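You operate a simulated robot arm through the tools that you are given. There is no shell and no other tool. Be economical: measure what you need, move in short steps, check, and stop when the job is done.

You are at the controls of a simulated two-armed robot. One attempt, no reset.

## Task
Dust the pane on board R28, tape its middle and lay it on the counter's green mat.
Fine: grey brush, tape holder, both go back; dust before tape; push the board in; other panes stay. Set down upright: brush, tape holder. A coat counts when it lies all over at full strength: go over it till it gets no stronger. What is to be rubbed or washed off counts as gone when no trace of it is left.
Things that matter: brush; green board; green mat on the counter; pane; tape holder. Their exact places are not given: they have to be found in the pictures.

Only the result counts: the job must be done as asked and must still hold three seconds after the hand-in. Knocking over, shifting, dropping, spilling or breaking anything else fails it.

## Robot
Two 7-joint arms with two-finger parallel grippers on one trunk, on a base that drives. Base frame: it is fixed to the floor where the robot stands at the start and does not move with it; the origin is under the middle of the robot, x ahead of it, y to its left, z up. Units: mm, degrees, N and s.
The left shoulder is at the start at [60, 143, 926], the right one opposite. With the tool pointing down near the work surface each hand reaches from about 100 to 680 mm from the robot's upright axis, wherever it stands, measured 20 degrees to its own side. Places, roughly: green board [700, 0, 700]; green mat on the counter [600, 200, 1000]; pane [750, -1750, 500]. Payload 1.57 kg a hand.
Tool frame (each hand has its own): the origin (TCP) lies between the finger pads and is the grasp point; the fingertips stand 30 mm ahead of it; z points along the fingers, y is the line along which they close. Largest opening 110 mm; finger width 24, thickness 12; the body of the gripper, 48 by 112 mm, starts 78 mm behind the TCP.
Orientation is told as [roll, pitch, yaw] about the base's x, y, z axes, in that order, counted from this pose: with the fingers straight down and closing along the base's y, the tool's x points along the base's -x, its y along +y and its z along -z.

## Interface
- The arms move only by the tool apply_moves. It takes "left_increments", "right_increments" or both (then of equal length, played together; a hand with none holds still); each is a list of rows, each a list of 7 numbers: the shift along the tool's x, y, z in units of 20 mm (1.0 is 20 mm), then the turn, a rotation vector about the tool's x, y, z in units of 8 degrees (1.0 is 8 degrees), then the opening, from 0 (shut) to 1 (fully open). In form: [[tx, ty, tz, rx, ry, rz, gripper], ...]. A call has 1 to 8 rows; each row shifts and turns the commanded pose from where the row before left it, along the tool's axes as they then stand. A call with a number of a shift or a turn outside -1 to 1 is refused whole. Rows are played at 5 a second. More than 50 mm and 8.6 degrees between two rows, or a gripper value outside its range, and nothing of the call is played. Where a pose cannot be reached the arm comes as near as it can. A force on the tool above 40 N (or 10 N above the force at the start of the call, whichever is more), or a blocked arm, ends the call early, and 0.2 s more pass. The fingers move at their own pace (about 45 mm/s each) and stop on an object; they squeeze with about 33 N. The grip force told is the motor's: it shows also when the fingers shut on nothing. Time passes only in rows, and 0.2 s behind the last, so rows that do not move let the fingers close. It gives the time, the measured TCP pose, the force on the tool (base axes), the opening and the grip force at its end, in the units of the frame above (readings bear some noise), with the torque about the TCP (base axes, N m) and any sound that the robot's microphone picked up.
- Cameras (640 x 400 px; columns grow to the right, rows downward): "scene" is now at [37.1, 13.6, 1523.5]; the picture's right is [0.21, -0.98, 0.00], its down [-0.83, -0.18, -0.54] and it looks along [0.52, 0.11, -0.84] (base axes); focal length 256 px, centre (320, 200). "left" rides on the left gripper at [70, -16, -141] in its tool frame; the picture's right is [0.23, 0.97, 0.00], its down [-0.86, 0.20, -0.48] and it looks along [-0.47, 0.11, 0.88] (tool axes); focal length 222 px, centre (320, 200). "right" rides on the right gripper at [70, 16, -141] in its tool frame; the picture's right is [-0.23, 0.97, 0.00], its down [-0.86, -0.20, -0.48] and it looks along [-0.47, -0.11, 0.88] (tool axes); focal length 222 px, centre (320, 200).
- snapshot(camera): a new picture of that camera. It takes no simulated time.
- lift_body(by): slides the trunk up (or, below 0, down) by that many mm; the arms and the scene camera ride with it, the base frame stays. It gives what a move gives, with no picture.
- drive_base(legs): drives the robot by 1 to 6 legs, each [ahead, left, turn to the left] in mm, mm and degrees, along the robot's own axes; the way and the turn of a leg run together, so that a leg with both is an arc; at most 1500 mm and 180 degrees a leg. The arms and the cameras ride along, it lands a little off, and it stops where it bumps. It gives what a move gives.
- pan_tilt(pan, tilt): turns the head with the scene camera to pan (to the left, within 86 degrees either way) and tilt (down, from -29 to 69), counted from straight ahead of the robot. It gives what a move gives.
- locate(camera, pixels): for up to 12 pixels [column, row] of the newest picture of that camera ("zoom" is the newest enlarged one), the place [x, y, z] in the base frame of the surface seen there, good to about 3 mm. It takes no simulated time.
- zoom(camera, box): a new picture of the part [left, top, right, bottom] of that camera's present view, enlarged. It takes no simulated time.
- sign_off(): hands the job in; it is judged then, once.

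Go step by step. Measure first, check grasps and placings, and put right what went wrong. The budget is 80 turns and 62 pictures, counting those below and the enlarged ones. Unless the task says otherwise, let go and move clear before handing in, and close with one line.

The tools are called after "Request:" as name(argument=value, ...) on one line, values as JSON. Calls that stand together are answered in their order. apply_moves: Moves the arms, as the interface text tells. Its arguments: {"type":"object","properties":{"left_increments":{"type":"array","items":{"type":"array","items":{"type":"number"}}},"right_increments":{"type":"array","items":{"type":"array","items":{"type":"number"}}}},"required":[]} The other tools are called the same way: lift_body (by) slides the trunk up or down; drive_base (legs) drives the base; pan_tilt (pan, tilt) turns the head that bears the scene camera; snapshot (camera) takes a picture; locate (camera, pixels) gives the place of the surface under pixels of a picture; zoom (camera, box) takes an enlarged picture of a part of a camera's view; sign_off () hands the job in.

At the start:

```text
clock: 0.0
left_tool_pos: [466.2, 362.8, 999.8]
left_tcp_rot: [0.0, 0.0, 0.0]
left_force: [0.2, -0.5, 0.6]
left_torque: [-0.01, -0.02, 0.0]
left_gripper_width: 109.9
left_gripper_force: 0.0
right_tool_pos: [455.2, -74.8, 999.3]
right_tcp_rot: [0.0, 0.0, 0.1]
right_force: [-0.3, 0.1, 0.2]
right_torque: [0.01, -0.03, 0.01]
right_gripper_width: 109.8
right_gripper_force: 0.1
trunk travel left (down, up): [-525.0, 65.0]
robot x, y, heading: [-2.8, 3.0, 0.2]
head pan, tilt: [12.1, 57.6]
```

scene: 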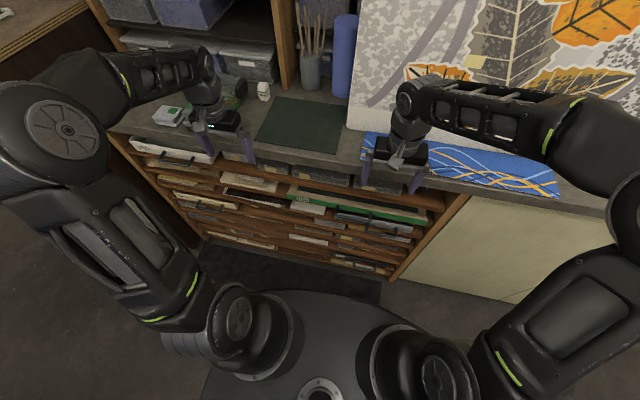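
right: 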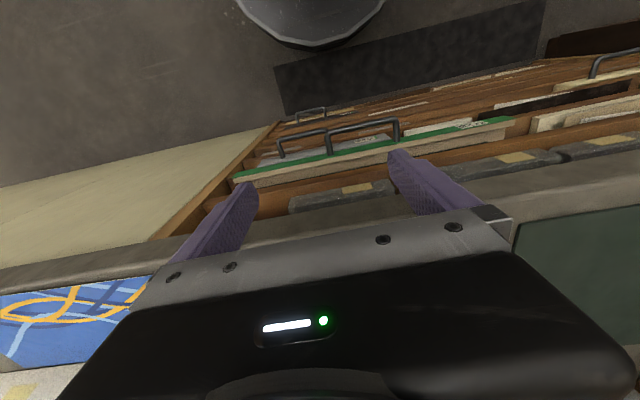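
left: 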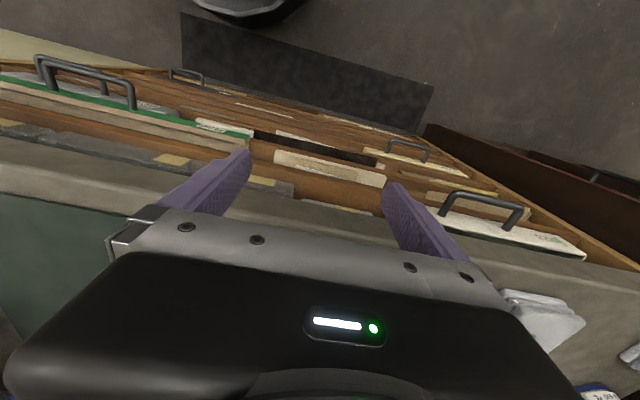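

The first pictures show a counter with a green mat, a rack of boards below with one green-edged board, and the pane's place is off to the right. I'll look closer at the counter and the rack.

Request:
zoom(camera="scene", box=[100, 60, 420, 260])

Request:
pan_tilt(pan=-70, tilt=35)

Request:
snapshot(camera="scene")

```text
2.00 times, centred on (260, 160) of scene
```

zoom: 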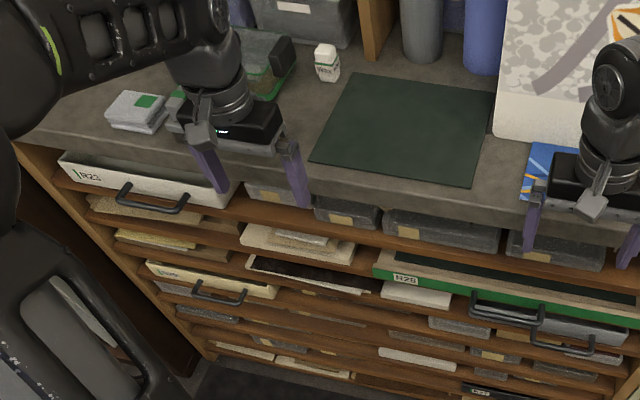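

```text
clock: 1.6
left_tool_pos: [466.6, 363.1, 1000.1]
left_tcp_rot: [0.0, 0.0, 0.0]
left_force: [0.0, 0.1, 0.7]
left_torque: [-0.03, 0.04, 0.0]
left_gripper_width: 110.1
left_gripper_force: 0.1
right_tool_pos: [456.2, -75.0, 999.7]
right_tcp_rot: [-0.1, 0.0, 0.0]
right_force: [-0.2, 0.2, -0.3]
right_torque: [0.02, 0.01, -0.02]
right_gripper_width: 110.1
right_gripper_force: 0.1
trunk travel left (down, up): [-525.0, 65.0]
robot x, y, heading: [-0.5, 5.0, -0.1]
head pan, tilt: [-70.0, 35.0]
```

```text
57 pictures are left
```

scene: 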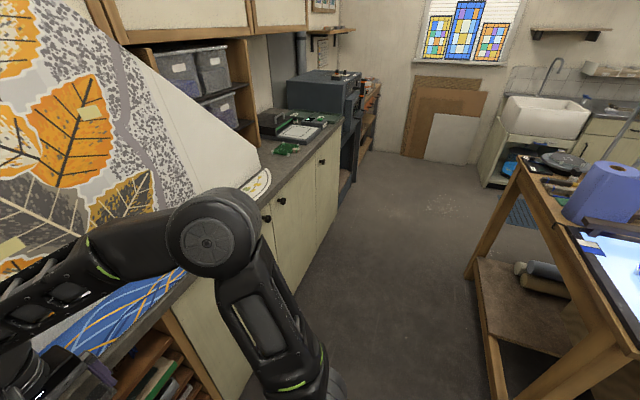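

A glass workshop: a kiln-like box stands on the right, near where the pane is roughly given. I'll zoom on that and on the table on the right.

Request:
zoom(camera="scene", box=[240, 60, 400, 160])

Request:
zoom(camera="scene", box=[460, 120, 640, 240])

Request:
pan_tilt(pan=0, tilt=45)

Request:
snapshot(camera="scene")

```text
4.00 times, centred on (320, 110) of scene
```

zoom: 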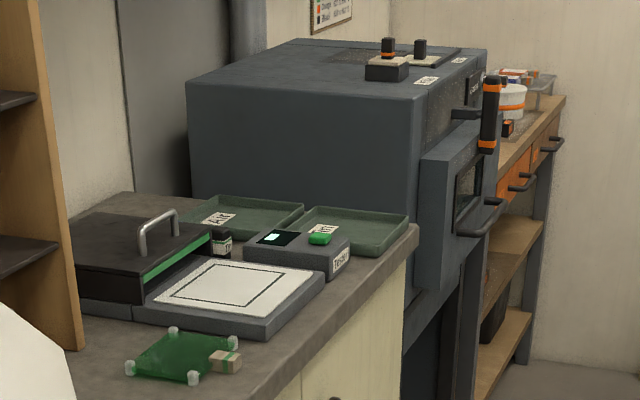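

```text
3.33 times, centred on (550, 180) of scene
```

zoom: 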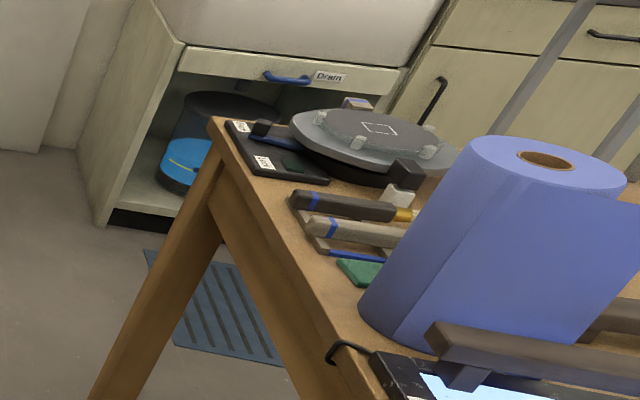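

```text
clock: 3.0
left_tool_pos: [466.4, 362.5, 1000.3]
left_tcp_rot: [0.0, 0.0, -0.1]
left_force: [-0.2, 0.3, -0.4]
left_torque: [0.02, -0.01, -0.03]
left_gripper_width: 110.3
left_gripper_force: 0.1
right_tool_pos: [455.5, -74.6, 1000.4]
right_tcp_rot: [0.0, 0.1, 0.0]
right_force: [-1.1, -0.4, -0.7]
right_torque: [0.02, -0.03, -0.01]
right_gripper_width: 110.0
right_gripper_force: 0.0
trunk travel left (down, up): [-525.0, 65.0]
robot x, y, heading: [-6.4, -0.9, -0.2]
head pan, tilt: [0.0, 45.0]
```

```text
54 pictures are left
```

scene: 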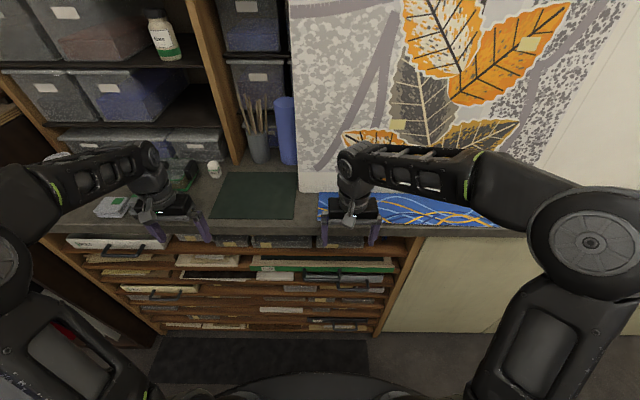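

The rack stands right ahead with the green board at about (320,262). I'll measure several points and zoom.

Request:
locate(camera="scene", pixels=[[222, 177], [295, 177], [215, 215], [293, 215], [322, 262], [392, 268], [255, 262], [280, 277], [215, 170], [115, 207], [190, 180], [257, 237]])

Request:
zoom(camera="scene", box=[60, 220, 420, 340])

Request:
zoom(camera="scene", box=[80, 130, 340, 250])

Request:
pan_tilt(pan=-86, tilt=45)

Request:
snapshot(camera="scene")

```text
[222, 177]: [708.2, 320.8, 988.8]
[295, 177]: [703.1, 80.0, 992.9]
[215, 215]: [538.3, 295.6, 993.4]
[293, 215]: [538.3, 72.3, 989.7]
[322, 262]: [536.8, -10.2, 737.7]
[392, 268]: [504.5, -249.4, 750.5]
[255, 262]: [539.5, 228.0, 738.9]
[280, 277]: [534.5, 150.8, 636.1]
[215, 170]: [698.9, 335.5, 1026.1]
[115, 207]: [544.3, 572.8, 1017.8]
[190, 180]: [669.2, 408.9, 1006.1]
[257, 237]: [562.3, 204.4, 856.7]
```

```text
1.78 times, centred on (240, 280) of scene
```

zoom: 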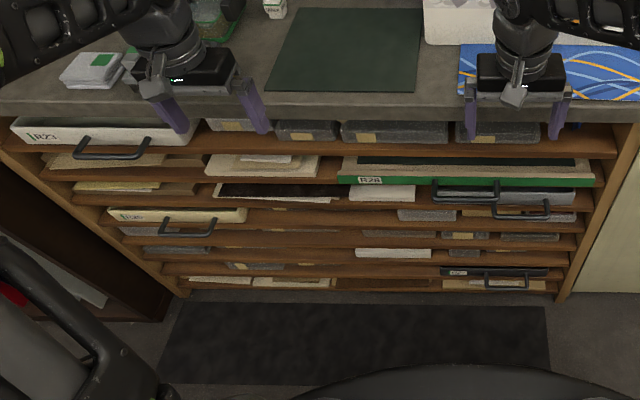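

```text
2.46 times, centred on (210, 190) of scene
```

zoom: 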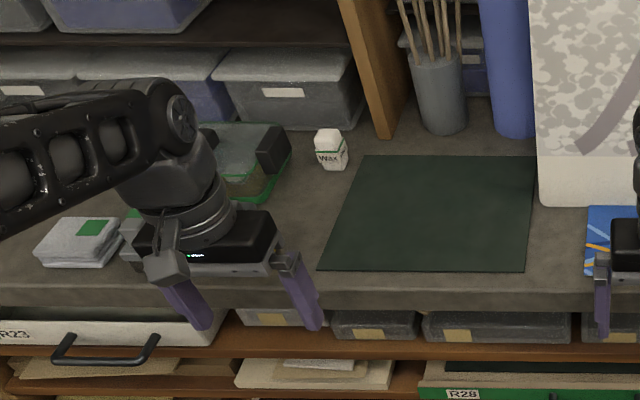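

```text
clock: 4.6
left_tool_pos: [466.7, 362.6, 1000.6]
left_tcp_rot: [0.0, 0.0, 0.1]
left_force: [-0.4, 1.4, 0.9]
left_torque: [-0.03, 0.0, 0.02]
left_gripper_width: 110.0
left_gripper_force: 0.1
right_tool_pos: [455.3, -76.5, 1000.1]
right_tcp_rot: [0.0, 0.0, 0.1]
right_force: [0.3, 0.0, -0.8]
right_torque: [0.02, 0.01, 0.02]
right_gripper_width: 110.1
right_gripper_force: 0.1
trunk travel left (down, up): [-525.0, 65.0]
robot x, y, heading: [-1.5, 0.1, -0.2]
head pan, tilt: [-85.9, 45.0]
```

```text
51 pictures are left
```

scene: 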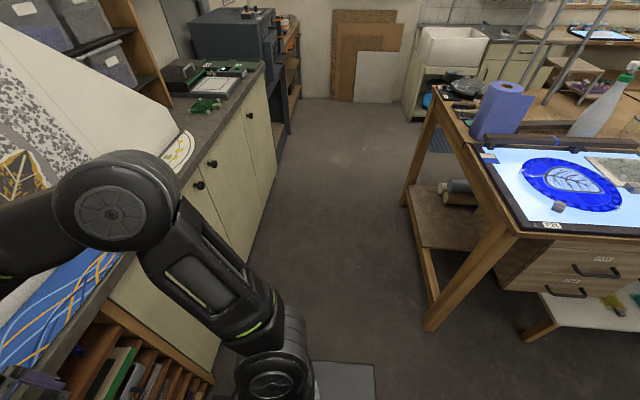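

R28 is the green board in the rack at z≈740, its lip at x≈537. Now I look for the brush, tape holder and the pane on the right.

Request:
locate(camera="scene", pixels=[[240, 20], [265, 40], [207, 105], [237, 70], [465, 85], [500, 110], [600, 110], [560, 180], [290, 60], [225, 85], [610, 165], [290, 40]])

Request:
zoom(camera="scene", box=[400, 50, 640, 200])

Request:
drive_base(legs=[[-500, 0, 0], [0, 0, -90]])

Request:
pan_tilt(pan=0, tilt=40)

Request:
snapshot(camera="scene")

```text
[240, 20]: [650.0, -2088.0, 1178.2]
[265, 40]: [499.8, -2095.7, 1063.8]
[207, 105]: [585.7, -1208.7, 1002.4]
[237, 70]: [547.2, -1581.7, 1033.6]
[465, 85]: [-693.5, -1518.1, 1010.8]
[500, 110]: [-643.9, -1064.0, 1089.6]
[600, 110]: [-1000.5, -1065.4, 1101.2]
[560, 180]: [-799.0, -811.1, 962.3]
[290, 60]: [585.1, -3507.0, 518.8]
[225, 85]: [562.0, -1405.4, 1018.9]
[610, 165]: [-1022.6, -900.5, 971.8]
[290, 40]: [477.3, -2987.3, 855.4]
```

```text
2.67 times, centred on (520, 125) of scene
```

zoom: 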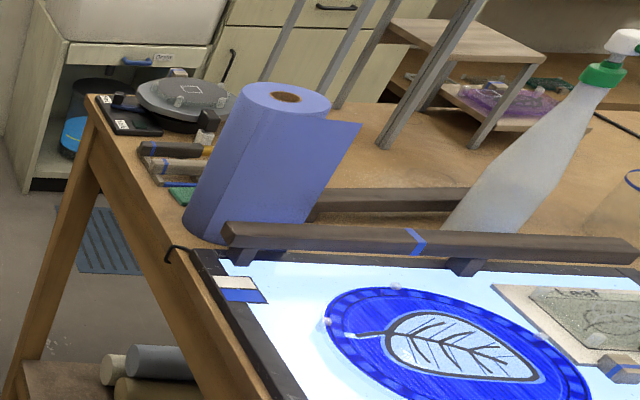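

```text
clock: 11.3
left_tool_pos: [-138.6, -464.3, 1000.6]
left_tcp_rot: [-0.1, -0.1, -90.0]
left_force: [-0.7, 0.0, 0.1]
left_torque: [-0.02, 0.04, 0.0]
left_gripper_width: 110.2
left_gripper_force: 0.0
right_tool_pos: [-577.2, -454.8, 999.2]
right_tcp_rot: [0.0, -0.1, -89.9]
right_force: [0.3, 0.7, 0.7]
right_torque: [-0.04, 0.0, -0.01]
right_gripper_width: 109.9
right_gripper_force: 0.1
trunk travel left (down, up): [-525.0, 65.0]
robot x, y, heading: [-501.1, -3.5, -89.8]
head pan, tilt: [-85.9, 45.0]
```

```text
clock: 12.9
left_tool_pos: [-139.0, -463.6, 999.3]
left_tcp_rot: [-0.1, 0.1, -89.9]
left_force: [1.4, -0.5, -0.2]
left_torque: [-0.05, -0.01, 0.02]
left_gripper_width: 109.9
left_gripper_force: 0.2
right_tool_pos: [-578.2, -455.0, 999.8]
right_tcp_rot: [0.0, 0.0, -90.0]
right_force: [-0.2, 1.5, 0.0]
right_torque: [0.01, -0.03, 0.0]
right_gripper_width: 110.1
right_gripper_force: 0.0
trunk travel left (down, up): [-525.0, 65.0]
robot x, y, heading: [-503.6, 0.7, -90.0]
head pan, tilt: [0.0, 40.0]
```

```text
49 pictures are left
```

scene: 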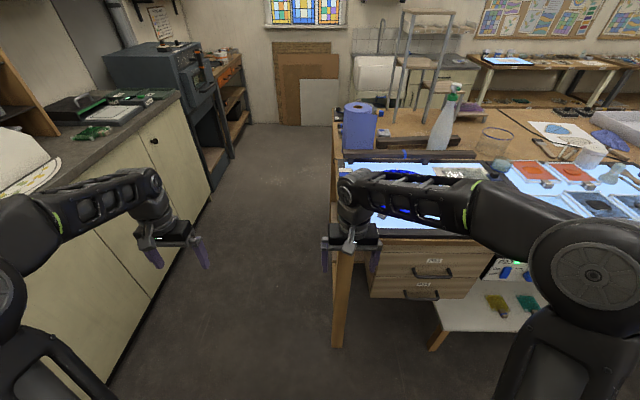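

I'm backed into the room, and the work table stands on the right. I'll zoom over the table and pan onward for the brush and tape holder.

Request:
zoom(camera="scene", box=[420, 80, 640, 220])

Request:
pan_tilt(pan=-60, tilt=40)

Request:
snapshot(camera="scene")

Request:
zoom(camera="scene", box=[0, 20, 320, 220])

Request:
zoom(camera="scene", box=[320, 20, 640, 220])

```text
2.86 times, centred on (530, 150) of scene
```

zoom: 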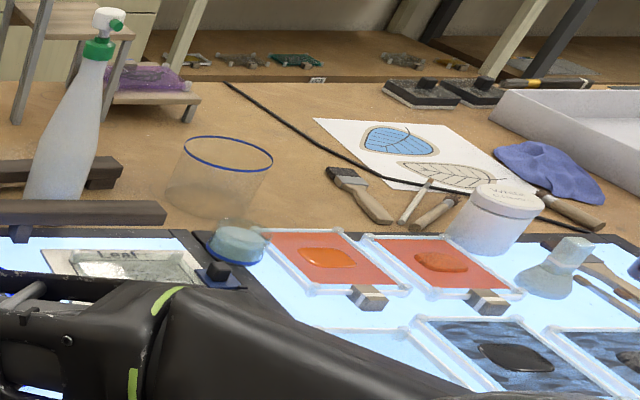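

```text
clock: 14.2
left_tool_pos: [-139.7, -464.6, 999.0]
left_tcp_rot: [0.1, 0.0, -89.9]
left_force: [-0.1, 0.5, -0.4]
left_torque: [0.02, -0.01, -0.03]
left_gripper_width: 109.9
left_gripper_force: 0.0
right_tool_pos: [-577.6, -454.4, 1000.0]
right_tcp_rot: [0.0, 0.0, -89.8]
right_force: [-0.3, 0.5, -0.6]
right_torque: [-0.01, -0.02, -0.01]
right_gripper_width: 109.8
right_gripper_force: 0.1
trunk travel left (down, up): [-525.0, 65.0]
robot x, y, heading: [-503.3, 2.2, -89.9]
head pan, tilt: [-60.0, 40.0]
```

```text
47 pictures are left
```

scene: 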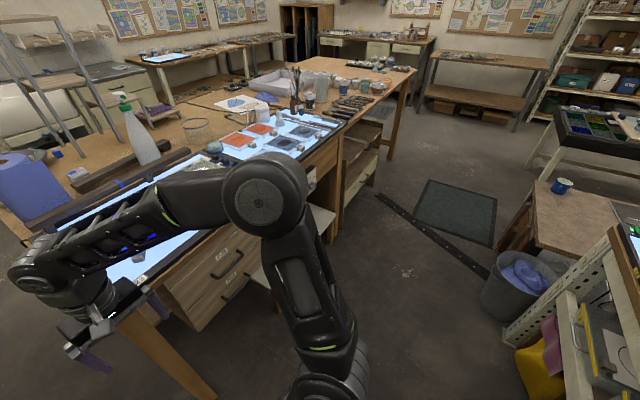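

```text
2.00 times, centred on (160, 120) of scene
```

zoom: 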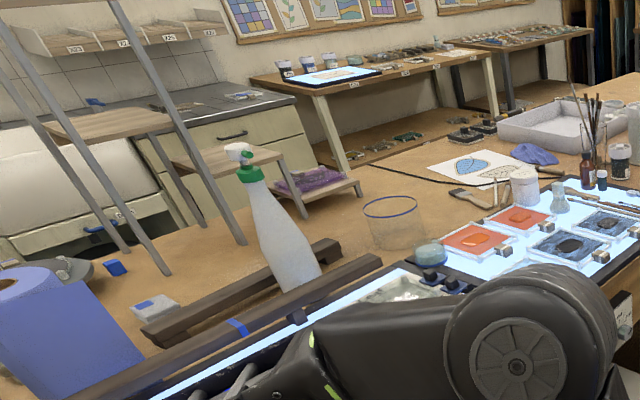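

```text
2.00 times, centred on (480, 120) of scene
```

zoom: 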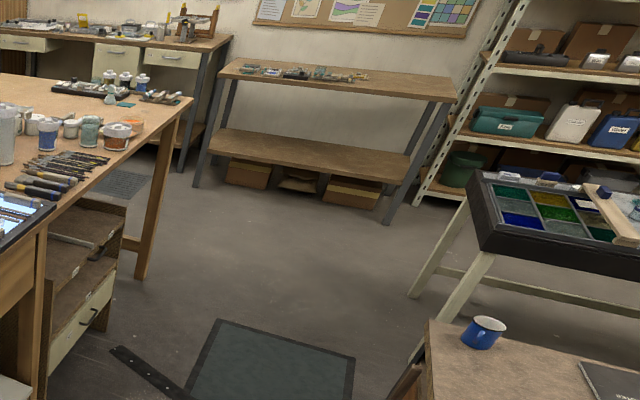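

No clear tape holder or grey brush yet. I'll look toward the left side of the room (+y).

Request:
drive_base(legs=[[0, 0, 130]])

Request:
pan_tilt(pan=20, tilt=40)

Request:
snapshot(camera="scene")

Request:
pan_tilt(pan=86, tilt=35)

Request:
snapshot(camera="scene")

```text
clock: 20.0
left_tool_pos: [-369.5, 575.0, 999.5]
left_tcp_rot: [0.0, -0.1, 39.0]
left_force: [-0.7, 0.9, 0.0]
left_torque: [0.0, 0.02, 0.01]
left_gripper_width: 109.9
left_gripper_force: 0.0
right_tool_pos: [-102.6, 230.8, 1000.0]
right_tcp_rot: [0.0, 0.1, 39.1]
right_force: [0.2, -0.4, -0.4]
right_torque: [0.0, 0.0, -0.02]
right_gripper_width: 110.0
right_gripper_force: 0.0
trunk travel left (down, up): [-525.0, 65.0]
robot x, y, heading: [-503.7, -2.3, 39.1]
head pan, tilt: [-60.0, 40.0]
```

```text
clock: 21.5
left_tool_pos: [-371.0, 576.4, 1001.0]
left_tcp_rot: [-0.1, 0.1, 39.1]
left_force: [-0.9, 0.2, 0.1]
left_torque: [0.01, -0.02, -0.01]
left_gripper_width: 110.2
left_gripper_force: 0.1
right_tool_pos: [-102.5, 228.8, 1000.6]
right_tcp_rot: [-0.1, 0.1, 39.1]
right_force: [-0.5, -0.1, -0.1]
right_torque: [0.01, 0.01, 0.01]
right_gripper_width: 110.2
right_gripper_force: 0.0
trunk travel left (down, up): [-525.0, 65.0]
robot x, y, heading: [-503.4, -1.8, 39.3]
head pan, tilt: [20.0, 40.0]
```

```text
44 pictures are left
```

scene: 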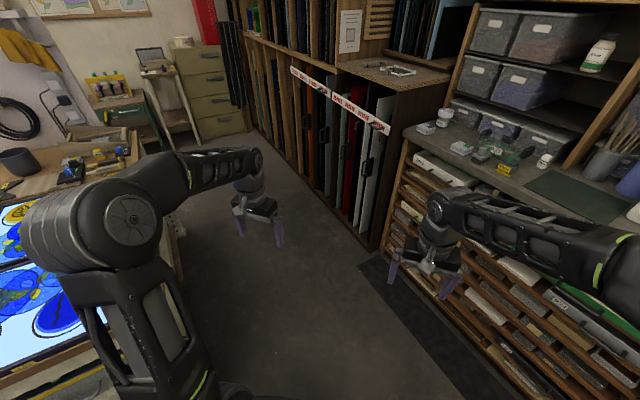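

```text
clock: 22.9
left_tool_pos: [-370.5, 575.0, 999.9]
left_tcp_rot: [0.1, 0.0, 39.1]
left_force: [-0.1, 0.2, -0.2]
left_torque: [-0.03, -0.01, -0.01]
left_gripper_width: 109.9
left_gripper_force: 0.1
right_tool_pos: [-101.7, 230.1, 999.3]
right_tcp_rot: [0.0, 0.0, 39.1]
right_force: [0.4, -0.5, -0.7]
right_torque: [-0.01, 0.01, 0.03]
right_gripper_width: 109.8
right_gripper_force: 0.0
trunk travel left (down, up): [-525.0, 65.0]
robot x, y, heading: [-505.4, -2.2, 39.2]
head pan, tilt: [85.9, 35.0]
```

```text
43 pictures are left
```

scene: 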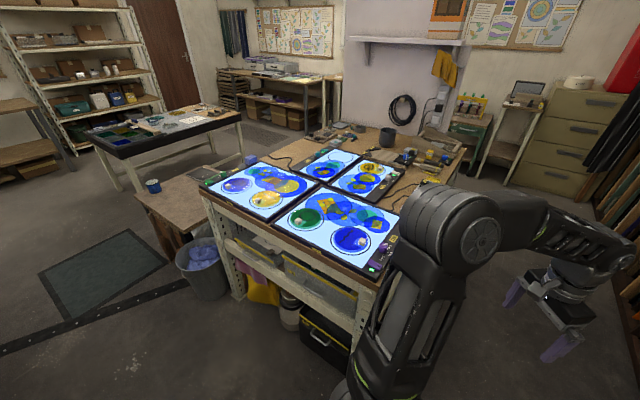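

At the counter's left end, (420-550,110-170) in the earlier view, several items lie beside the mat, including a green-edged case and something black. I'll zoom there.

Request:
pan_tilt(pan=-15, tilt=30)

Request:
snapshot(camera="scene")

Request:
zoom(camera="scene", box=[200, 130, 400, 255])

```text
clock: 24.7
left_tool_pos: [-370.6, 576.2, 1001.3]
left_tcp_rot: [0.0, 0.0, 39.1]
left_force: [-0.7, 1.0, -0.2]
left_torque: [-0.01, -0.02, 0.01]
left_gripper_width: 110.0
left_gripper_force: 0.1
right_tool_pos: [-101.9, 229.7, 1000.0]
right_tcp_rot: [-0.2, -0.1, 39.1]
right_force: [-0.1, -0.7, -0.4]
right_torque: [-0.02, 0.0, 0.01]
right_gripper_width: 109.8
right_gripper_force: 0.1
trunk travel left (down, up): [-525.0, 65.0]
robot x, y, heading: [-500.8, 3.4, 39.3]
head pan, tilt: [-15.0, 30.0]
```

```text
42 pictures are left
```

scene: 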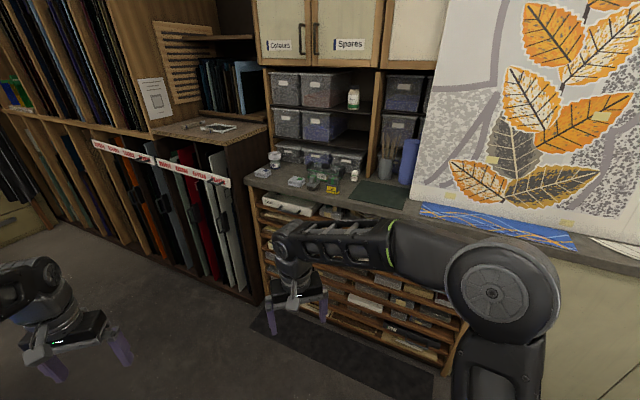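

```text
3.20 times, centred on (300, 192) of scene
```

zoom: 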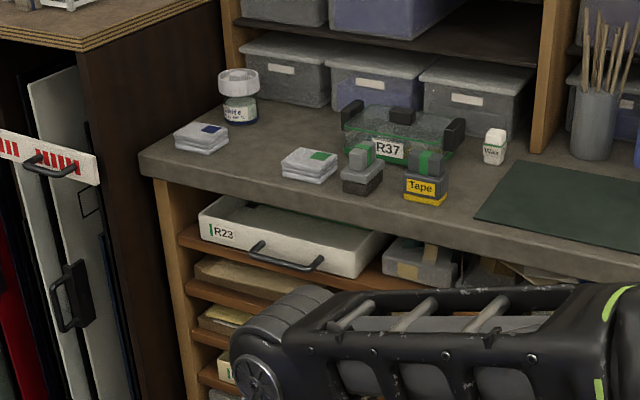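

Found them: the "Tape" holder at zoom (425,178) and beside it a grey brush with a green band at (362,170); R37 is another pane. I'll measure them.

Request:
locate(camera="zoom", pixels=[[425, 158], [425, 186], [425, 200], [360, 155], [362, 180], [355, 190], [400, 150], [494, 140], [310, 160], [455, 135], [432, 205], [340, 185]])

Request:
drive_base(legs=[[0, 0, -39.3], [440, 250, 0]])

Request:
pan_tilt(pan=10, tilt=55)

Request:
snapshot(camera="scene")

```text
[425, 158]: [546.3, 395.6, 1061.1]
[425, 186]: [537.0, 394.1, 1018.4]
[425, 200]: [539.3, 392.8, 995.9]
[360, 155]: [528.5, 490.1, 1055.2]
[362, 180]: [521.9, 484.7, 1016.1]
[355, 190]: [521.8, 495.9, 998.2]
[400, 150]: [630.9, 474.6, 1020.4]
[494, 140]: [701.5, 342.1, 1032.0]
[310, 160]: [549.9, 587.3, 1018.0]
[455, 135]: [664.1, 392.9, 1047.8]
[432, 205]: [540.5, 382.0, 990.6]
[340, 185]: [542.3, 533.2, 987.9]
```

```text
clock: 29.5
left_tool_pos: [410.7, 599.0, 999.1]
left_tcp_rot: [0.0, 0.1, -0.6]
left_force: [0.5, 0.4, -1.1]
left_torque: [0.02, 0.01, 0.01]
left_gripper_width: 109.8
left_gripper_force: 0.0
right_tool_pos: [395.9, 162.4, 999.8]
right_tcp_rot: [0.0, 0.0, -0.7]
right_force: [0.9, -0.5, -0.2]
right_torque: [0.0, 0.0, -0.04]
right_gripper_width: 109.9
right_gripper_force: 0.0
trunk travel left (down, up): [-525.0, 65.0]
robot x, y, heading: [-60.3, 243.0, -0.7]
head pan, tilt: [-15.0, 30.0]
```

```text
clock: 30.4
left_tool_pos: [409.9, 599.9, 999.8]
left_tcp_rot: [0.0, 0.0, -0.7]
left_force: [-0.2, 0.7, 0.8]
left_torque: [-0.01, 0.01, 0.01]
left_gripper_width: 109.9
left_gripper_force: 0.0
right_tool_pos: [394.5, 161.8, 999.8]
right_tcp_rot: [0.0, 0.0, -0.8]
right_force: [0.4, 0.7, -0.6]
right_torque: [-0.01, 0.0, -0.04]
right_gripper_width: 110.0
right_gripper_force: 0.1
trunk travel left (down, up): [-525.0, 65.0]
robot x, y, heading: [-59.3, 242.0, -0.5]
head pan, tilt: [10.0, 55.0]
```

```text
40 pictures are left
```

scene: 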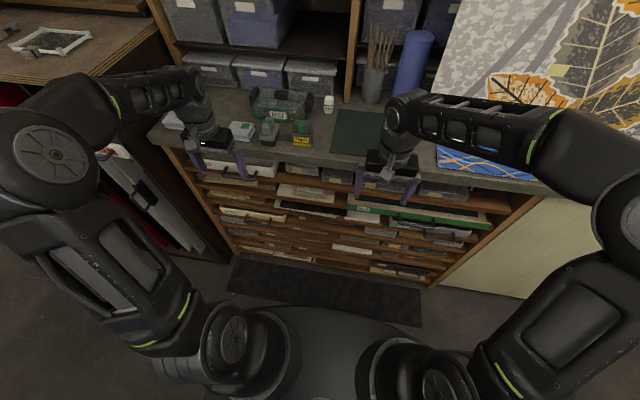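

Standing at y≈242 I can see the tape holder (302,135) and brush (270,132). First the R28 board; zoom on it and measure its handle.

Request:
zoom(camera="scene", box=[330, 170, 530, 270])

Request:
locate(camera="zoom", pixels=[[70, 105], [180, 150], [490, 170], [200, 165], [300, 190], [400, 200], [250, 158], [250, 178], [420, 140], [100, 120]])

```text
3.20 times, centred on (430, 220) of scene
```

zoom: 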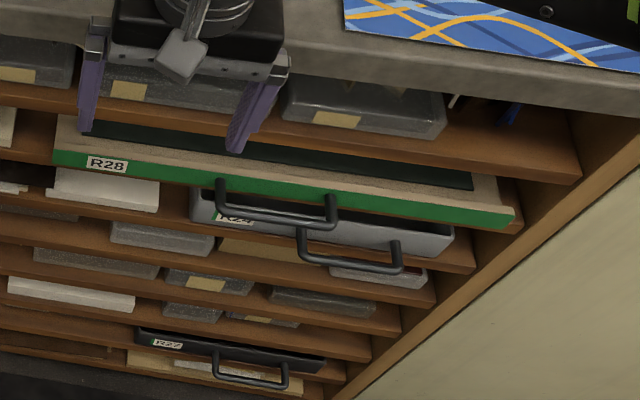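

```text
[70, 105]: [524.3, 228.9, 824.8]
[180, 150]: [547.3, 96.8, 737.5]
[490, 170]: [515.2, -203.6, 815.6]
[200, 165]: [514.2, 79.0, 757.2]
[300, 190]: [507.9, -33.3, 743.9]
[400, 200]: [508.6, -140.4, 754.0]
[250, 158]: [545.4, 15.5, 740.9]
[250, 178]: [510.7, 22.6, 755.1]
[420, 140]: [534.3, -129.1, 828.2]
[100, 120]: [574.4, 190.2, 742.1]
```

R28's green lip is at x≈507, z≈750; its handle shows at zoom (220-335,180-228). I'll measure the handle and counter edge.

Request:
locate(camera="zoom", pixels=[[221, 185], [222, 205], [240, 213], [275, 220], [310, 226], [332, 215], [330, 197], [500, 95], [20, 80], [300, 130], [500, 160], [230, 190]])

Request:
apply_moves(right_increments=[[1, 0, -1, 0, 0, 0, 1], [1, 0, -1, 0, 0, 0, 1]])

```text
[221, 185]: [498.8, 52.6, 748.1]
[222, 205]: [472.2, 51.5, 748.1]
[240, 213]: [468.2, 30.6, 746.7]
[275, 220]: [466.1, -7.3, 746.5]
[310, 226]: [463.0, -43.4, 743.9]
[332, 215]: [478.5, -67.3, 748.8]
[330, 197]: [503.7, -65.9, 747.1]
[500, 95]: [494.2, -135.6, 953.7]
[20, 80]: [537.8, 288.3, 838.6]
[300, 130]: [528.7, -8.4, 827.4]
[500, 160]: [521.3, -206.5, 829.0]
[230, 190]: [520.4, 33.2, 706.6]
```

```text
clock: 31.0
left_tool_pos: [411.7, 599.7, 999.6]
left_tcp_rot: [0.0, 0.0, -0.7]
left_force: [-0.5, 0.1, 0.2]
left_torque: [-0.03, 0.02, 0.0]
left_gripper_width: 110.1
left_gripper_force: 0.0
right_tool_pos: [353.6, 162.8, 1040.8]
right_tcp_rot: [0.1, 0.0, -0.7]
right_force: [0.2, 0.2, 0.0]
right_torque: [0.02, 0.01, -0.01]
right_gripper_width: 109.9
right_gripper_force: 0.0
trunk travel left (down, up): [-525.0, 65.0]
robot x, y, heading: [-60.1, 240.4, -0.2]
head pan, tilt: [10.0, 55.0]
```

The handle bar is at x≈468, y 52..−67, z≈746, the counter edge at x≈494. I'll shift the base a little right and bring the right hand down in front of the rack, turning it so the fingers close along x.

Request:
drive_base(legs=[[0, -40, 0]])

Request:
apply_moves(right_increments=[[0, -0.7, 1, 0, 0, 0, 1], [0, -0.7, 1, 0, 0, 0, 1], [0, -0.7, 1, 0, 0, 0, 1], [0, -0.7, 1, 0, 0, 0, 1], [0, -0.7, 1, 0, 0, 0, 1], [0, -0.7, 1, 0, 0, 0, 1], [0, -0.7, 1, 0, 0, 0, 1], [0, -0.7, 1, 0, 0, 0, 1]])

Request:
apply_moves(right_increments=[[0, 0, 0.3, 0, 0, 1, 0.8], [0, 0, 0.3, 0, 0, 1, 0.6], [0, 0, 0.3, 0, 0, 1, 0.4], [0, 0, 0.3, 0, 0, 1, 0.27], [0, 0, 0.3, 0, 0, 1, 0.27], [0, 0, 0.3, 0, 0, 1, 0.27], [0, 0, 0.3, 0, 0, 1, 0.27], [0, 0, 0.3, 0, 0, 1, 0.27]])

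Request:
apply_moves(right_increments=[[0, 0, 0.3, 0, 0, 1, 0.27], [0, 0, 0.3, 0, 0, 1, 0.27], [0, 0, 0.3, 0, 0, 1, 0.27], [0, 0, 0.3, 0, 0, 0.25, 0.27], [0, 0, 0, -1, 0, 0, 0.27], [0, 0, 0, -1, 0, 0, 0.27], [0, 0, 0, -1, 0, 0, 0.27], [0, 0, 0, -0.75, 0, 0, 0.27]])

```text
clock: 31.9
left_tool_pos: [411.5, 558.6, 1000.8]
left_tcp_rot: [0.1, 0.0, -0.7]
left_force: [-1.3, -0.1, -0.2]
left_torque: [0.08, -0.04, 0.01]
left_gripper_width: 110.1
left_gripper_force: 0.1
right_tool_pos: [353.2, 121.3, 1039.6]
right_tcp_rot: [0.1, 0.0, -0.7]
right_force: [0.2, -1.2, -0.3]
right_torque: [0.02, 0.0, -0.03]
right_gripper_width: 110.1
right_gripper_force: 0.0
trunk travel left (down, up): [-525.0, 65.0]
robot x, y, heading: [-58.0, 203.3, -0.5]
head pan, tilt: [10.0, 55.0]
```

```text
clock: 33.6
left_tool_pos: [410.9, 560.9, 1000.3]
left_tcp_rot: [0.1, 0.0, -0.7]
left_force: [-0.4, -0.4, -0.2]
left_torque: [0.0, 0.0, 0.02]
left_gripper_width: 110.2
left_gripper_force: 0.1
right_tool_pos: [351.6, 10.5, 880.1]
right_tcp_rot: [0.0, 0.0, -0.7]
right_force: [0.5, 0.5, 0.1]
right_torque: [-0.03, 0.0, -0.01]
right_gripper_width: 110.0
right_gripper_force: 0.1
trunk travel left (down, up): [-525.0, 65.0]
robot x, y, heading: [-59.2, 203.8, -0.6]
head pan, tilt: [10.0, 55.0]
```

```text
clock: 35.5
left_tool_pos: [411.2, 559.9, 999.5]
left_tcp_rot: [0.0, 0.0, -0.6]
left_force: [-0.4, -1.2, 1.1]
left_torque: [0.01, -0.03, -0.01]
left_gripper_width: 109.9
left_gripper_force: 0.1
right_tool_pos: [352.9, 12.0, 831.6]
right_tcp_rot: [-0.1, -0.1, -64.8]
right_force: [0.7, 0.2, -0.7]
right_torque: [0.0, 0.02, -0.01]
right_gripper_width: 29.9
right_gripper_force: 0.1
trunk travel left (down, up): [-525.0, 65.0]
robot x, y, heading: [-58.6, 201.8, -0.4]
head pan, tilt: [10.0, 55.0]
```

```text
clock: 37.2
left_tool_pos: [411.7, 560.4, 999.6]
left_tcp_rot: [0.0, 0.0, -0.7]
left_force: [-0.3, 0.2, 0.3]
left_torque: [0.0, 0.02, -0.01]
left_gripper_width: 110.4
left_gripper_force: 0.1
right_tool_pos: [367.2, 12.1, 804.2]
right_tcp_rot: [30.0, -0.1, -90.7]
right_force: [-0.5, 0.8, 0.0]
right_torque: [-0.01, 0.01, 0.02]
right_gripper_width: 29.7
right_gripper_force: 0.1
right hand out of reach, approached as far as the arm can: row 8
trunk travel left (down, up): [-525.0, 65.0]
robot x, y, heading: [-61.8, 204.2, -0.6]
head pan, tilt: [10.0, 55.0]
```

The hand is leaned 30° (roll 30, yaw −90.7) at (367,12,804). I move to the pre-grasp above and before the handle bar.

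Request:
apply_moves(right_increments=[[0, 1, 0.5, 0, 0, 0, 0.27], [0, 1, 0.5, 0, 0, 0, 0.27], [0, 0.9, 0.45, 0, 0, 0, 0.27], [0, 0, 0, 0, 0, 0, 0.27]])

Request:
snapshot(camera="right")

```text
clock: 38.2
left_tool_pos: [411.0, 560.9, 999.6]
left_tcp_rot: [-0.1, 0.0, -0.7]
left_force: [-0.5, -0.2, 0.2]
left_torque: [0.03, 0.01, 0.01]
left_gripper_width: 109.8
left_gripper_force: 0.1
right_tool_pos: [430.6, 11.8, 809.1]
right_tcp_rot: [30.0, 0.0, -90.7]
right_force: [-0.3, 0.2, -0.9]
right_torque: [0.0, 0.01, 0.02]
right_gripper_width: 29.6
right_gripper_force: 0.1
trunk travel left (down, up): [-525.0, 65.0]
robot x, y, heading: [-63.7, 200.9, -0.5]
head pan, tilt: [10.0, 55.0]
```

```text
38 pictures are left
```

right: 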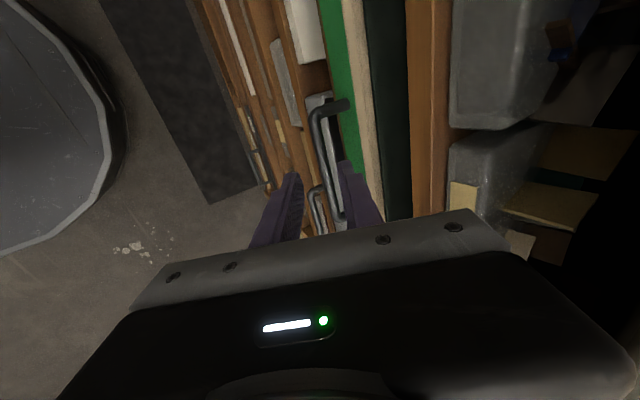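

The handle bar lies between the open fingers at (325,190). I go 60 mm along the fingers and close.

Request:
apply_moves(right_increments=[[0, 0, 1, 0, 0, 0, 0.27], [0, 0, 1, 0, 0, 0, 0.27], [0, 0, 1, 0, 0, 0, 0.27], [0, 0, 0, 0, 0, 0, 0.27]])

Request:
apply_moves(right_increments=[[0, 0, 0, 0, 0, 0, 0], [0, 0, 0, 0, 0, 0, 0], [0, 0, 0, 0, 0, 0, 0]])

```text
clock: 39.2
left_tool_pos: [410.1, 559.0, 999.4]
left_tcp_rot: [0.1, 0.0, -0.7]
left_force: [0.8, -0.3, -1.0]
left_torque: [0.01, 0.01, 0.01]
left_gripper_width: 110.1
left_gripper_force: 0.1
right_tool_pos: [459.9, 9.9, 756.9]
right_tcp_rot: [30.0, 0.0, -90.7]
right_force: [-1.2, 1.1, -1.1]
right_torque: [0.02, -0.01, 0.02]
right_gripper_width: 29.3
right_gripper_force: 0.1
trunk travel left (down, up): [-525.0, 65.0]
robot x, y, heading: [-58.3, 206.2, -0.6]
head pan, tilt: [10.0, 55.0]
```

```text
clock: 40.0
left_tool_pos: [410.1, 560.6, 1000.2]
left_tcp_rot: [0.1, 0.0, -0.7]
left_force: [0.0, -0.1, -0.8]
left_torque: [-0.01, 0.05, -0.03]
left_gripper_width: 110.3
left_gripper_force: 0.0
right_tool_pos: [461.3, 10.1, 759.0]
right_tcp_rot: [30.2, 0.1, -90.8]
right_force: [4.9, -1.6, 9.1]
right_torque: [0.11, -0.2, -0.1]
right_gripper_width: 11.9
right_gripper_force: 29.2
trunk travel left (down, up): [-525.0, 65.0]
robot x, y, heading: [-60.7, 202.9, -0.7]
head pan, tilt: [10.0, 55.0]
```

The bar is gripped (11.9 mm, 29 N). I pull the board out 150 mm by backing the base and look.

Request:
drive_base(legs=[[-150, 0, 0]])

Request:
snapshot(camera="scene")

```text
clock: 41.4
left_tool_pos: [258.3, 561.1, 1000.7]
left_tcp_rot: [-0.1, 0.1, -0.7]
left_force: [-0.1, -0.1, -0.2]
left_torque: [-0.01, -0.03, 0.02]
left_gripper_width: 110.0
left_gripper_force: 0.0
right_tool_pos: [309.5, 13.0, 758.8]
right_tcp_rot: [30.3, 0.0, -90.7]
right_force: [2.8, -2.0, 16.7]
right_torque: [0.22, -0.21, -0.13]
right_gripper_width: 11.6
right_gripper_force: 28.7
trunk travel left (down, up): [-525.0, 65.0]
robot x, y, heading: [-211.9, 202.2, -0.6]
head pan, tilt: [10.0, 55.0]
```

```text
37 pictures are left
```

scene: 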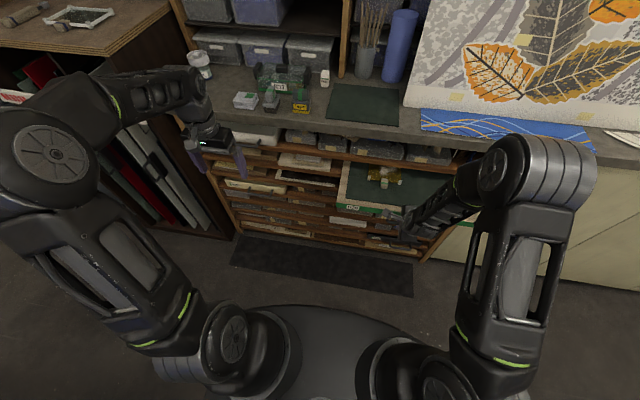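

The board slid out and something lies on the felt at (385,178). I zoom and measure it.

Request:
zoom(camera="scene", box=[330, 140, 470, 230])

Request:
locate(camera="zoom", pixels=[[200, 125], [250, 180], [215, 195], [170, 180], [305, 195], [300, 165], [100, 200], [130, 280], [60, 110], [390, 250], [230, 130], [60, 285]])

```text
4.44 times, centred on (400, 185) of scene
```

zoom: 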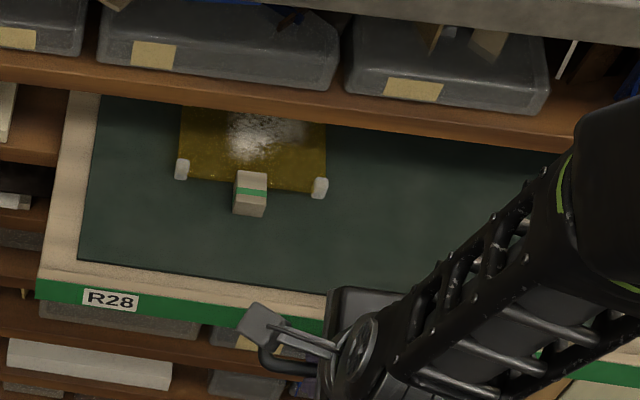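

```text
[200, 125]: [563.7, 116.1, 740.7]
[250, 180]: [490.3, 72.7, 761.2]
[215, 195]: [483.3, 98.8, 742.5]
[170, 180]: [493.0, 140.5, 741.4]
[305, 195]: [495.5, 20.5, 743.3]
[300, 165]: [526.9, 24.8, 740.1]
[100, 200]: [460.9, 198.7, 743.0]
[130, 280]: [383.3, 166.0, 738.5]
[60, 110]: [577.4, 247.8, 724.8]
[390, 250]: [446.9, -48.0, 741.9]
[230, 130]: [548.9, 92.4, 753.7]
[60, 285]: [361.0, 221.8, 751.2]
```

The pane is amber with a dusty patch, a green-banded grip block at (490,73,761) and corner pads; its front edge is x≈500. I pull further in two steps.

Request:
drive_base(legs=[[-100, 0, 0]])

Request:
drive_base(legs=[[-80, 0, 0]])

Request:
snapshot(camera="scene")

```text
clock: 42.6
left_tool_pos: [158.4, 563.0, 999.6]
left_tcp_rot: [0.0, 0.0, -0.5]
left_force: [0.5, -0.2, 0.4]
left_torque: [-0.01, 0.03, -0.03]
left_gripper_width: 110.1
left_gripper_force: 0.1
right_tool_pos: [211.5, 13.9, 758.4]
right_tcp_rot: [30.3, 0.0, -90.7]
right_force: [3.2, -2.5, 4.8]
right_torque: [0.2, -0.12, -0.25]
right_gripper_width: 11.9
right_gripper_force: 29.0
trunk travel left (down, up): [-525.0, 65.0]
robot x, y, heading: [-311.7, 203.4, -0.5]
head pan, tilt: [10.0, 55.0]
```

```text
clock: 43.7
left_tool_pos: [88.9, 564.5, 1000.6]
left_tcp_rot: [0.2, 0.0, -0.5]
left_force: [0.8, 0.4, -0.8]
left_torque: [0.03, 0.01, 0.01]
left_gripper_width: 110.0
left_gripper_force: 0.0
right_tool_pos: [147.6, 14.5, 763.1]
right_tcp_rot: [31.5, -0.1, -90.8]
right_force: [-1.0, 0.1, 3.1]
right_torque: [0.17, 0.03, -0.09]
right_gripper_width: 11.8
right_gripper_force: 28.7
trunk travel left (down, up): [-525.0, 65.0]
robot x, y, heading: [-384.0, 204.9, -0.2]
head pan, tilt: [10.0, 55.0]
stopped in leg 1: the force on the tool passed its limit at 50 N (the readings are from after the stop); the commanded pose is now the measured one
```

```text
35 pictures are left
```

scene: 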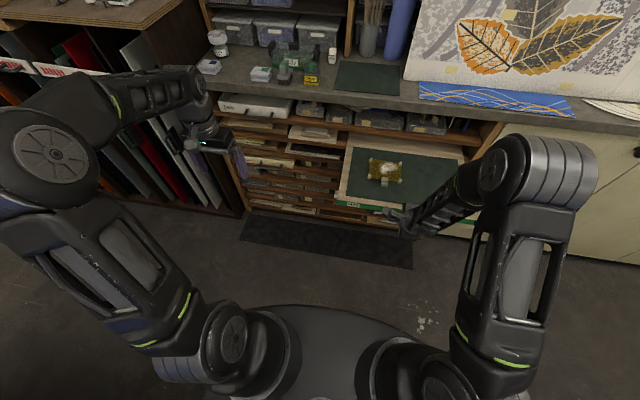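

The board hit its end stop, 313 mm out; the pane is fully clear now. I'll zoom and measure, then release the handle.

Request:
zoom(camera="scene", box=[330, 130, 470, 220])

Request:
locate(camera="zoom", pixels=[[168, 125], [328, 143], [165, 205], [318, 225], [255, 178], [245, 210], [240, 160], [100, 270], [60, 300], [70, 70], [600, 100], [230, 192]])

Request:
apply_moves(right_increments=[[0, 0, 0, 0, 0, 0, 0.27], [0, 0, 0, 0, 0, 0, 0.27], [0, 0, -1, 0, 0, 0, 0.27], [0, 0, -1, 0, 0, 0, 0.27], [0, 0, -1, 0, 0, 0, 0.27], [0, 0, -1, 0, 0, 0, 0.27]])

```text
4.44 times, centred on (400, 175) of scene
```

zoom: 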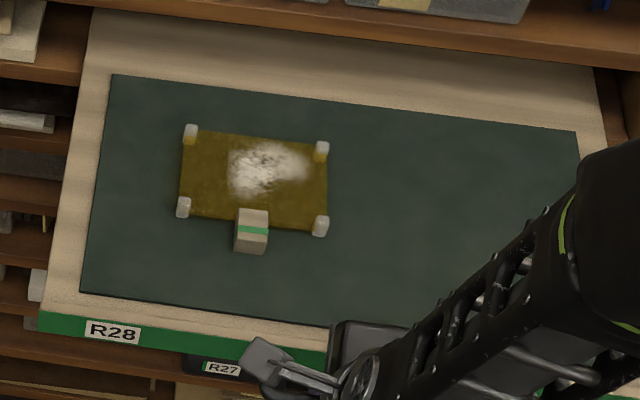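

```text
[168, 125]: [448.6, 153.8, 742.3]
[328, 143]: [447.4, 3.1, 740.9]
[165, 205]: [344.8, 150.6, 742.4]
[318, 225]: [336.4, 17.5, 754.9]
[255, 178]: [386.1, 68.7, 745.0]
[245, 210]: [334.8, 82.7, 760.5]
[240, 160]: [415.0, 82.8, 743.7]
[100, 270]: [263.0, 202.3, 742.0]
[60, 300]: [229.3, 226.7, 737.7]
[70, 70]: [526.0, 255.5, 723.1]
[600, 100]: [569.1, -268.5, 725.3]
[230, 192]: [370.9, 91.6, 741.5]
```

```text
clock: 45.1
left_tool_pos: [88.3, 564.5, 998.8]
left_tcp_rot: [0.0, 0.0, -0.5]
left_force: [0.9, -0.5, 0.6]
left_torque: [0.03, -0.02, 0.01]
left_gripper_width: 110.2
left_gripper_force: 0.0
right_tool_pos: [107.3, 14.9, 831.7]
right_tcp_rot: [31.5, -0.1, -90.6]
right_force: [-0.4, 0.0, 0.4]
right_torque: [0.01, -0.02, 0.0]
right_gripper_width: 29.7
right_gripper_force: 0.1
trunk travel left (down, up): [-525.0, 65.0]
robot x, y, heading: [-381.8, 204.6, -0.6]
head pan, tilt: [10.0, 55.0]
```

The pane spans about x 345–440, y 18–145, centre ≈(393,82), z≈744; grip block at (335,80), top 760. I raise both hands and check what the robot's base front looks like at (310,320).

Request:
apply_moves(right_increments=[[0, 0, -1, 0, 0, 0, 0.27], [0, 0, -1, 0, 0, 0, 0.27], [0, 0, -1, 0, 0, 0, 0.27], [0, 0, -1, 0, 0, 0, 0.27], [0, 0, -1, 0, 0, 0, 0.27], [0, 0, -1, 0, 0, 0, 0.27], [0, 0, -1, 0, 0, 0, 0.27], [0, 0, -1, 0, 0, 0, 0.27]], left_increments=[[0, 0, -1, 0, 0, 0, 1], [0, 0, -1, 0, 0, 0, 1], [0, 0, -1, 0, 0, 0, 1], [0, 0, -1, 0, 0, 0, 1], [0, 0, -1, 0, 0, 0, 1], [0, 0, -1, 0, 0, 0, 1], [0, 0, -1, 0, 0, 0, 1], [0, 0, -1, 0, 0, 0, 1]])

Request:
locate(camera="scene", pixels=[[310, 310], [320, 360], [340, 205], [380, 203], [410, 222]])

```text
clock: 46.9
left_tool_pos: [88.8, 564.0, 1108.5]
left_tcp_rot: [1.6, -0.8, -0.8]
left_force: [0.0, -1.0, 0.5]
left_torque: [-0.04, -0.03, 0.02]
left_gripper_width: 109.9
left_gripper_force: 0.1
left hand out of reach, approached as far as the arm can: row 5, 6, 8
right_tool_pos: [37.1, 17.8, 969.8]
right_tcp_rot: [31.3, -0.1, -90.7]
right_force: [0.9, 0.0, 0.6]
right_torque: [0.01, -0.03, 0.01]
right_gripper_width: 30.2
right_gripper_force: 0.0
right hand out of reach, approached as far as the arm can: row 6, 7, 8
trunk travel left (down, up): [-525.0, 65.0]
robot x, y, heading: [-383.4, 204.9, -0.5]
head pan, tilt: [10.0, 55.0]
```

```text
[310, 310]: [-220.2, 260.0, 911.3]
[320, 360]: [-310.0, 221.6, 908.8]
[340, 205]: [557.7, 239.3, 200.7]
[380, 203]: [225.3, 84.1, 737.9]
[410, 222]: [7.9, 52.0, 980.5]
```

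The torso front reaches only ~163 mm ahead, so standing at x≈−80 clears the pulled board. I lift the trunk and drive toward the brush.

Request:
lift_body(by=60)

Request:
drive_base(legs=[[0, 85, 0.5], [290, 0, 0]])

Request:
snapshot(camera="left")

Request:
snapshot(camera="scene")

```text
clock: 47.9
left_tool_pos: [89.9, 564.0, 1170.7]
left_tcp_rot: [1.7, -0.9, -0.9]
left_force: [-0.1, 0.3, -0.6]
left_torque: [0.01, -0.02, -0.01]
left_gripper_width: 110.0
left_gripper_force: 0.0
right_tool_pos: [37.6, 16.5, 1029.9]
right_tcp_rot: [31.3, 0.0, -90.7]
right_force: [-0.8, -0.2, 0.5]
right_torque: [0.0, -0.04, 0.01]
right_gripper_width: 29.4
right_gripper_force: 0.0
trunk travel left (down, up): [-585.0, 5.0]
robot x, y, heading: [-378.1, 205.5, -0.5]
head pan, tilt: [10.0, 55.0]
```

```text
clock: 50.6
left_tool_pos: [376.7, 651.7, 1169.6]
left_tcp_rot: [1.7, -0.8, -0.7]
left_force: [0.3, 0.2, -0.4]
left_torque: [0.0, 0.04, -0.01]
left_gripper_width: 109.9
left_gripper_force: 0.1
right_tool_pos: [328.9, 103.7, 1029.5]
right_tcp_rot: [31.3, -0.1, -90.4]
right_force: [0.4, 1.0, 0.1]
right_torque: [0.02, 0.02, 0.0]
right_gripper_width: 29.7
right_gripper_force: 0.0
trunk travel left (down, up): [-585.0, 5.0]
robot x, y, heading: [-90.0, 291.7, -0.4]
head pan, tilt: [10.0, 55.0]
```

```text
33 pictures are left
```

left: 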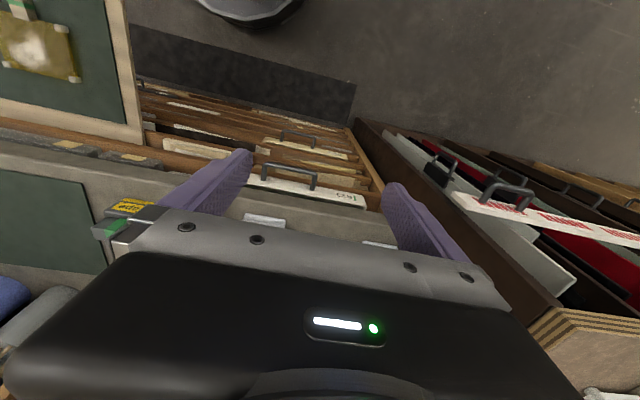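

```text
32 pictures are left
```

scene: 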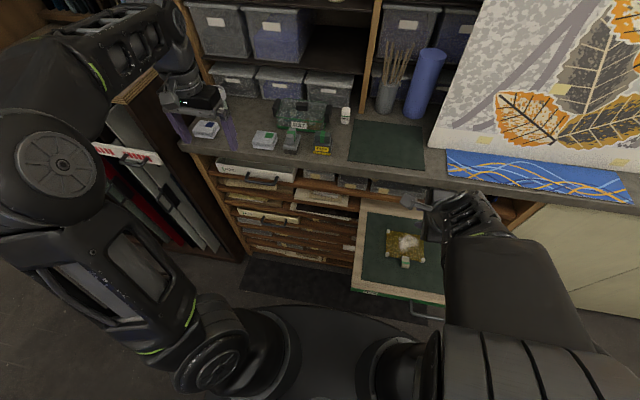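

Request:
zoom(camera="scene", box=[240, 90, 400, 190])

Request:
locate(camera="zoom", pixels=[[205, 170], [205, 190], [205, 212], [190, 235], [185, 215], [228, 220], [328, 190], [328, 212], [325, 235], [345, 190], [330, 245], [220, 165]])

```text
4.00 times, centred on (320, 140) of scene
```

zoom: 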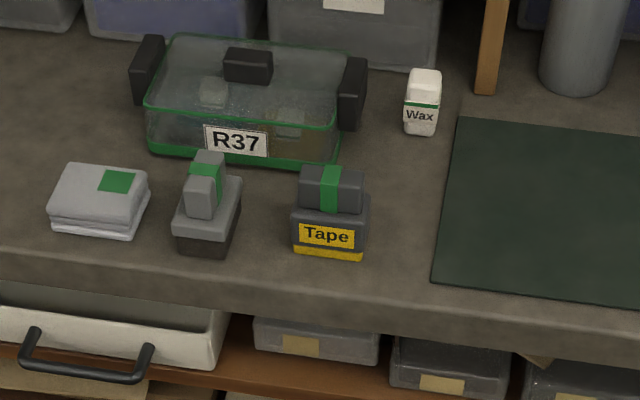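

```text
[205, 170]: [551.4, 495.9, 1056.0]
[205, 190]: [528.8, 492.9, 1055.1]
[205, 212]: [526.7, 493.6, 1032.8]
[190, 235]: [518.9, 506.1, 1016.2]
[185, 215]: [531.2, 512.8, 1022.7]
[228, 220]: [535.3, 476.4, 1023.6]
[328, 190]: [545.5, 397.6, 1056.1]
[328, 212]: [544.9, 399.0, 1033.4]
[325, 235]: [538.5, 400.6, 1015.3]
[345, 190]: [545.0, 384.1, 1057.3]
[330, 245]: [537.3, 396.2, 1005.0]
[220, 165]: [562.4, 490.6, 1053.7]
```

The brush's grip block (elongated along x, y≈493, top z≈1056) suits fingers closing along y; the tape holder's block (545,398) runs along y. I move the left hand above the brush.

Request:
apply_moves(left_increments=[[-1, -1, 0.3, 0, 0, 0, 1], [-1, -1, 0.3, 0, 0, 0, 1], [-1, -1, 0.3, 0, 0, 0, 1], [-1, -1, 0.3, 0, 0, 0, 1], [-1, -1, 0.3, 0, 0, 0, 1], [-1, -1, 0.3, 0, 0, 0, 0.8], [-1, -1, 0.3, 0, 0, 0, 0.7], [-0.5, 0, 0, 0, 0, 0, 0.6]])

Request:
snapshot(camera="left")

```text
clock: 52.4
left_tool_pos: [495.9, 530.2, 1129.9]
left_tcp_rot: [1.7, -0.9, -0.6]
left_force: [-0.2, -0.8, 0.4]
left_torque: [0.02, 0.01, 0.02]
left_gripper_width: 66.0
left_gripper_force: 0.2
left hand out of reach, approached as far as the arm can: row 7, 8
right_tool_pos: [328.5, 104.9, 1030.7]
right_tcp_rot: [31.3, 0.0, -90.5]
right_force: [-0.4, 0.1, 0.3]
right_torque: [0.0, -0.01, 0.01]
right_gripper_width: 29.6
right_gripper_force: 0.0
trunk travel left (down, up): [-585.0, 5.0]
robot x, y, heading: [-89.7, 295.6, -0.1]
head pan, tilt: [10.0, 55.0]
```

```text
30 pictures are left
```

left: 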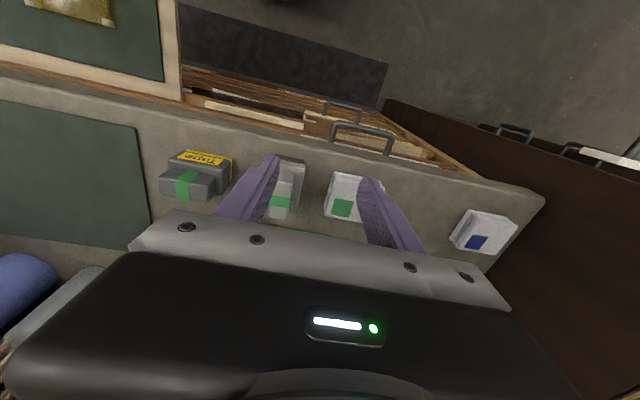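

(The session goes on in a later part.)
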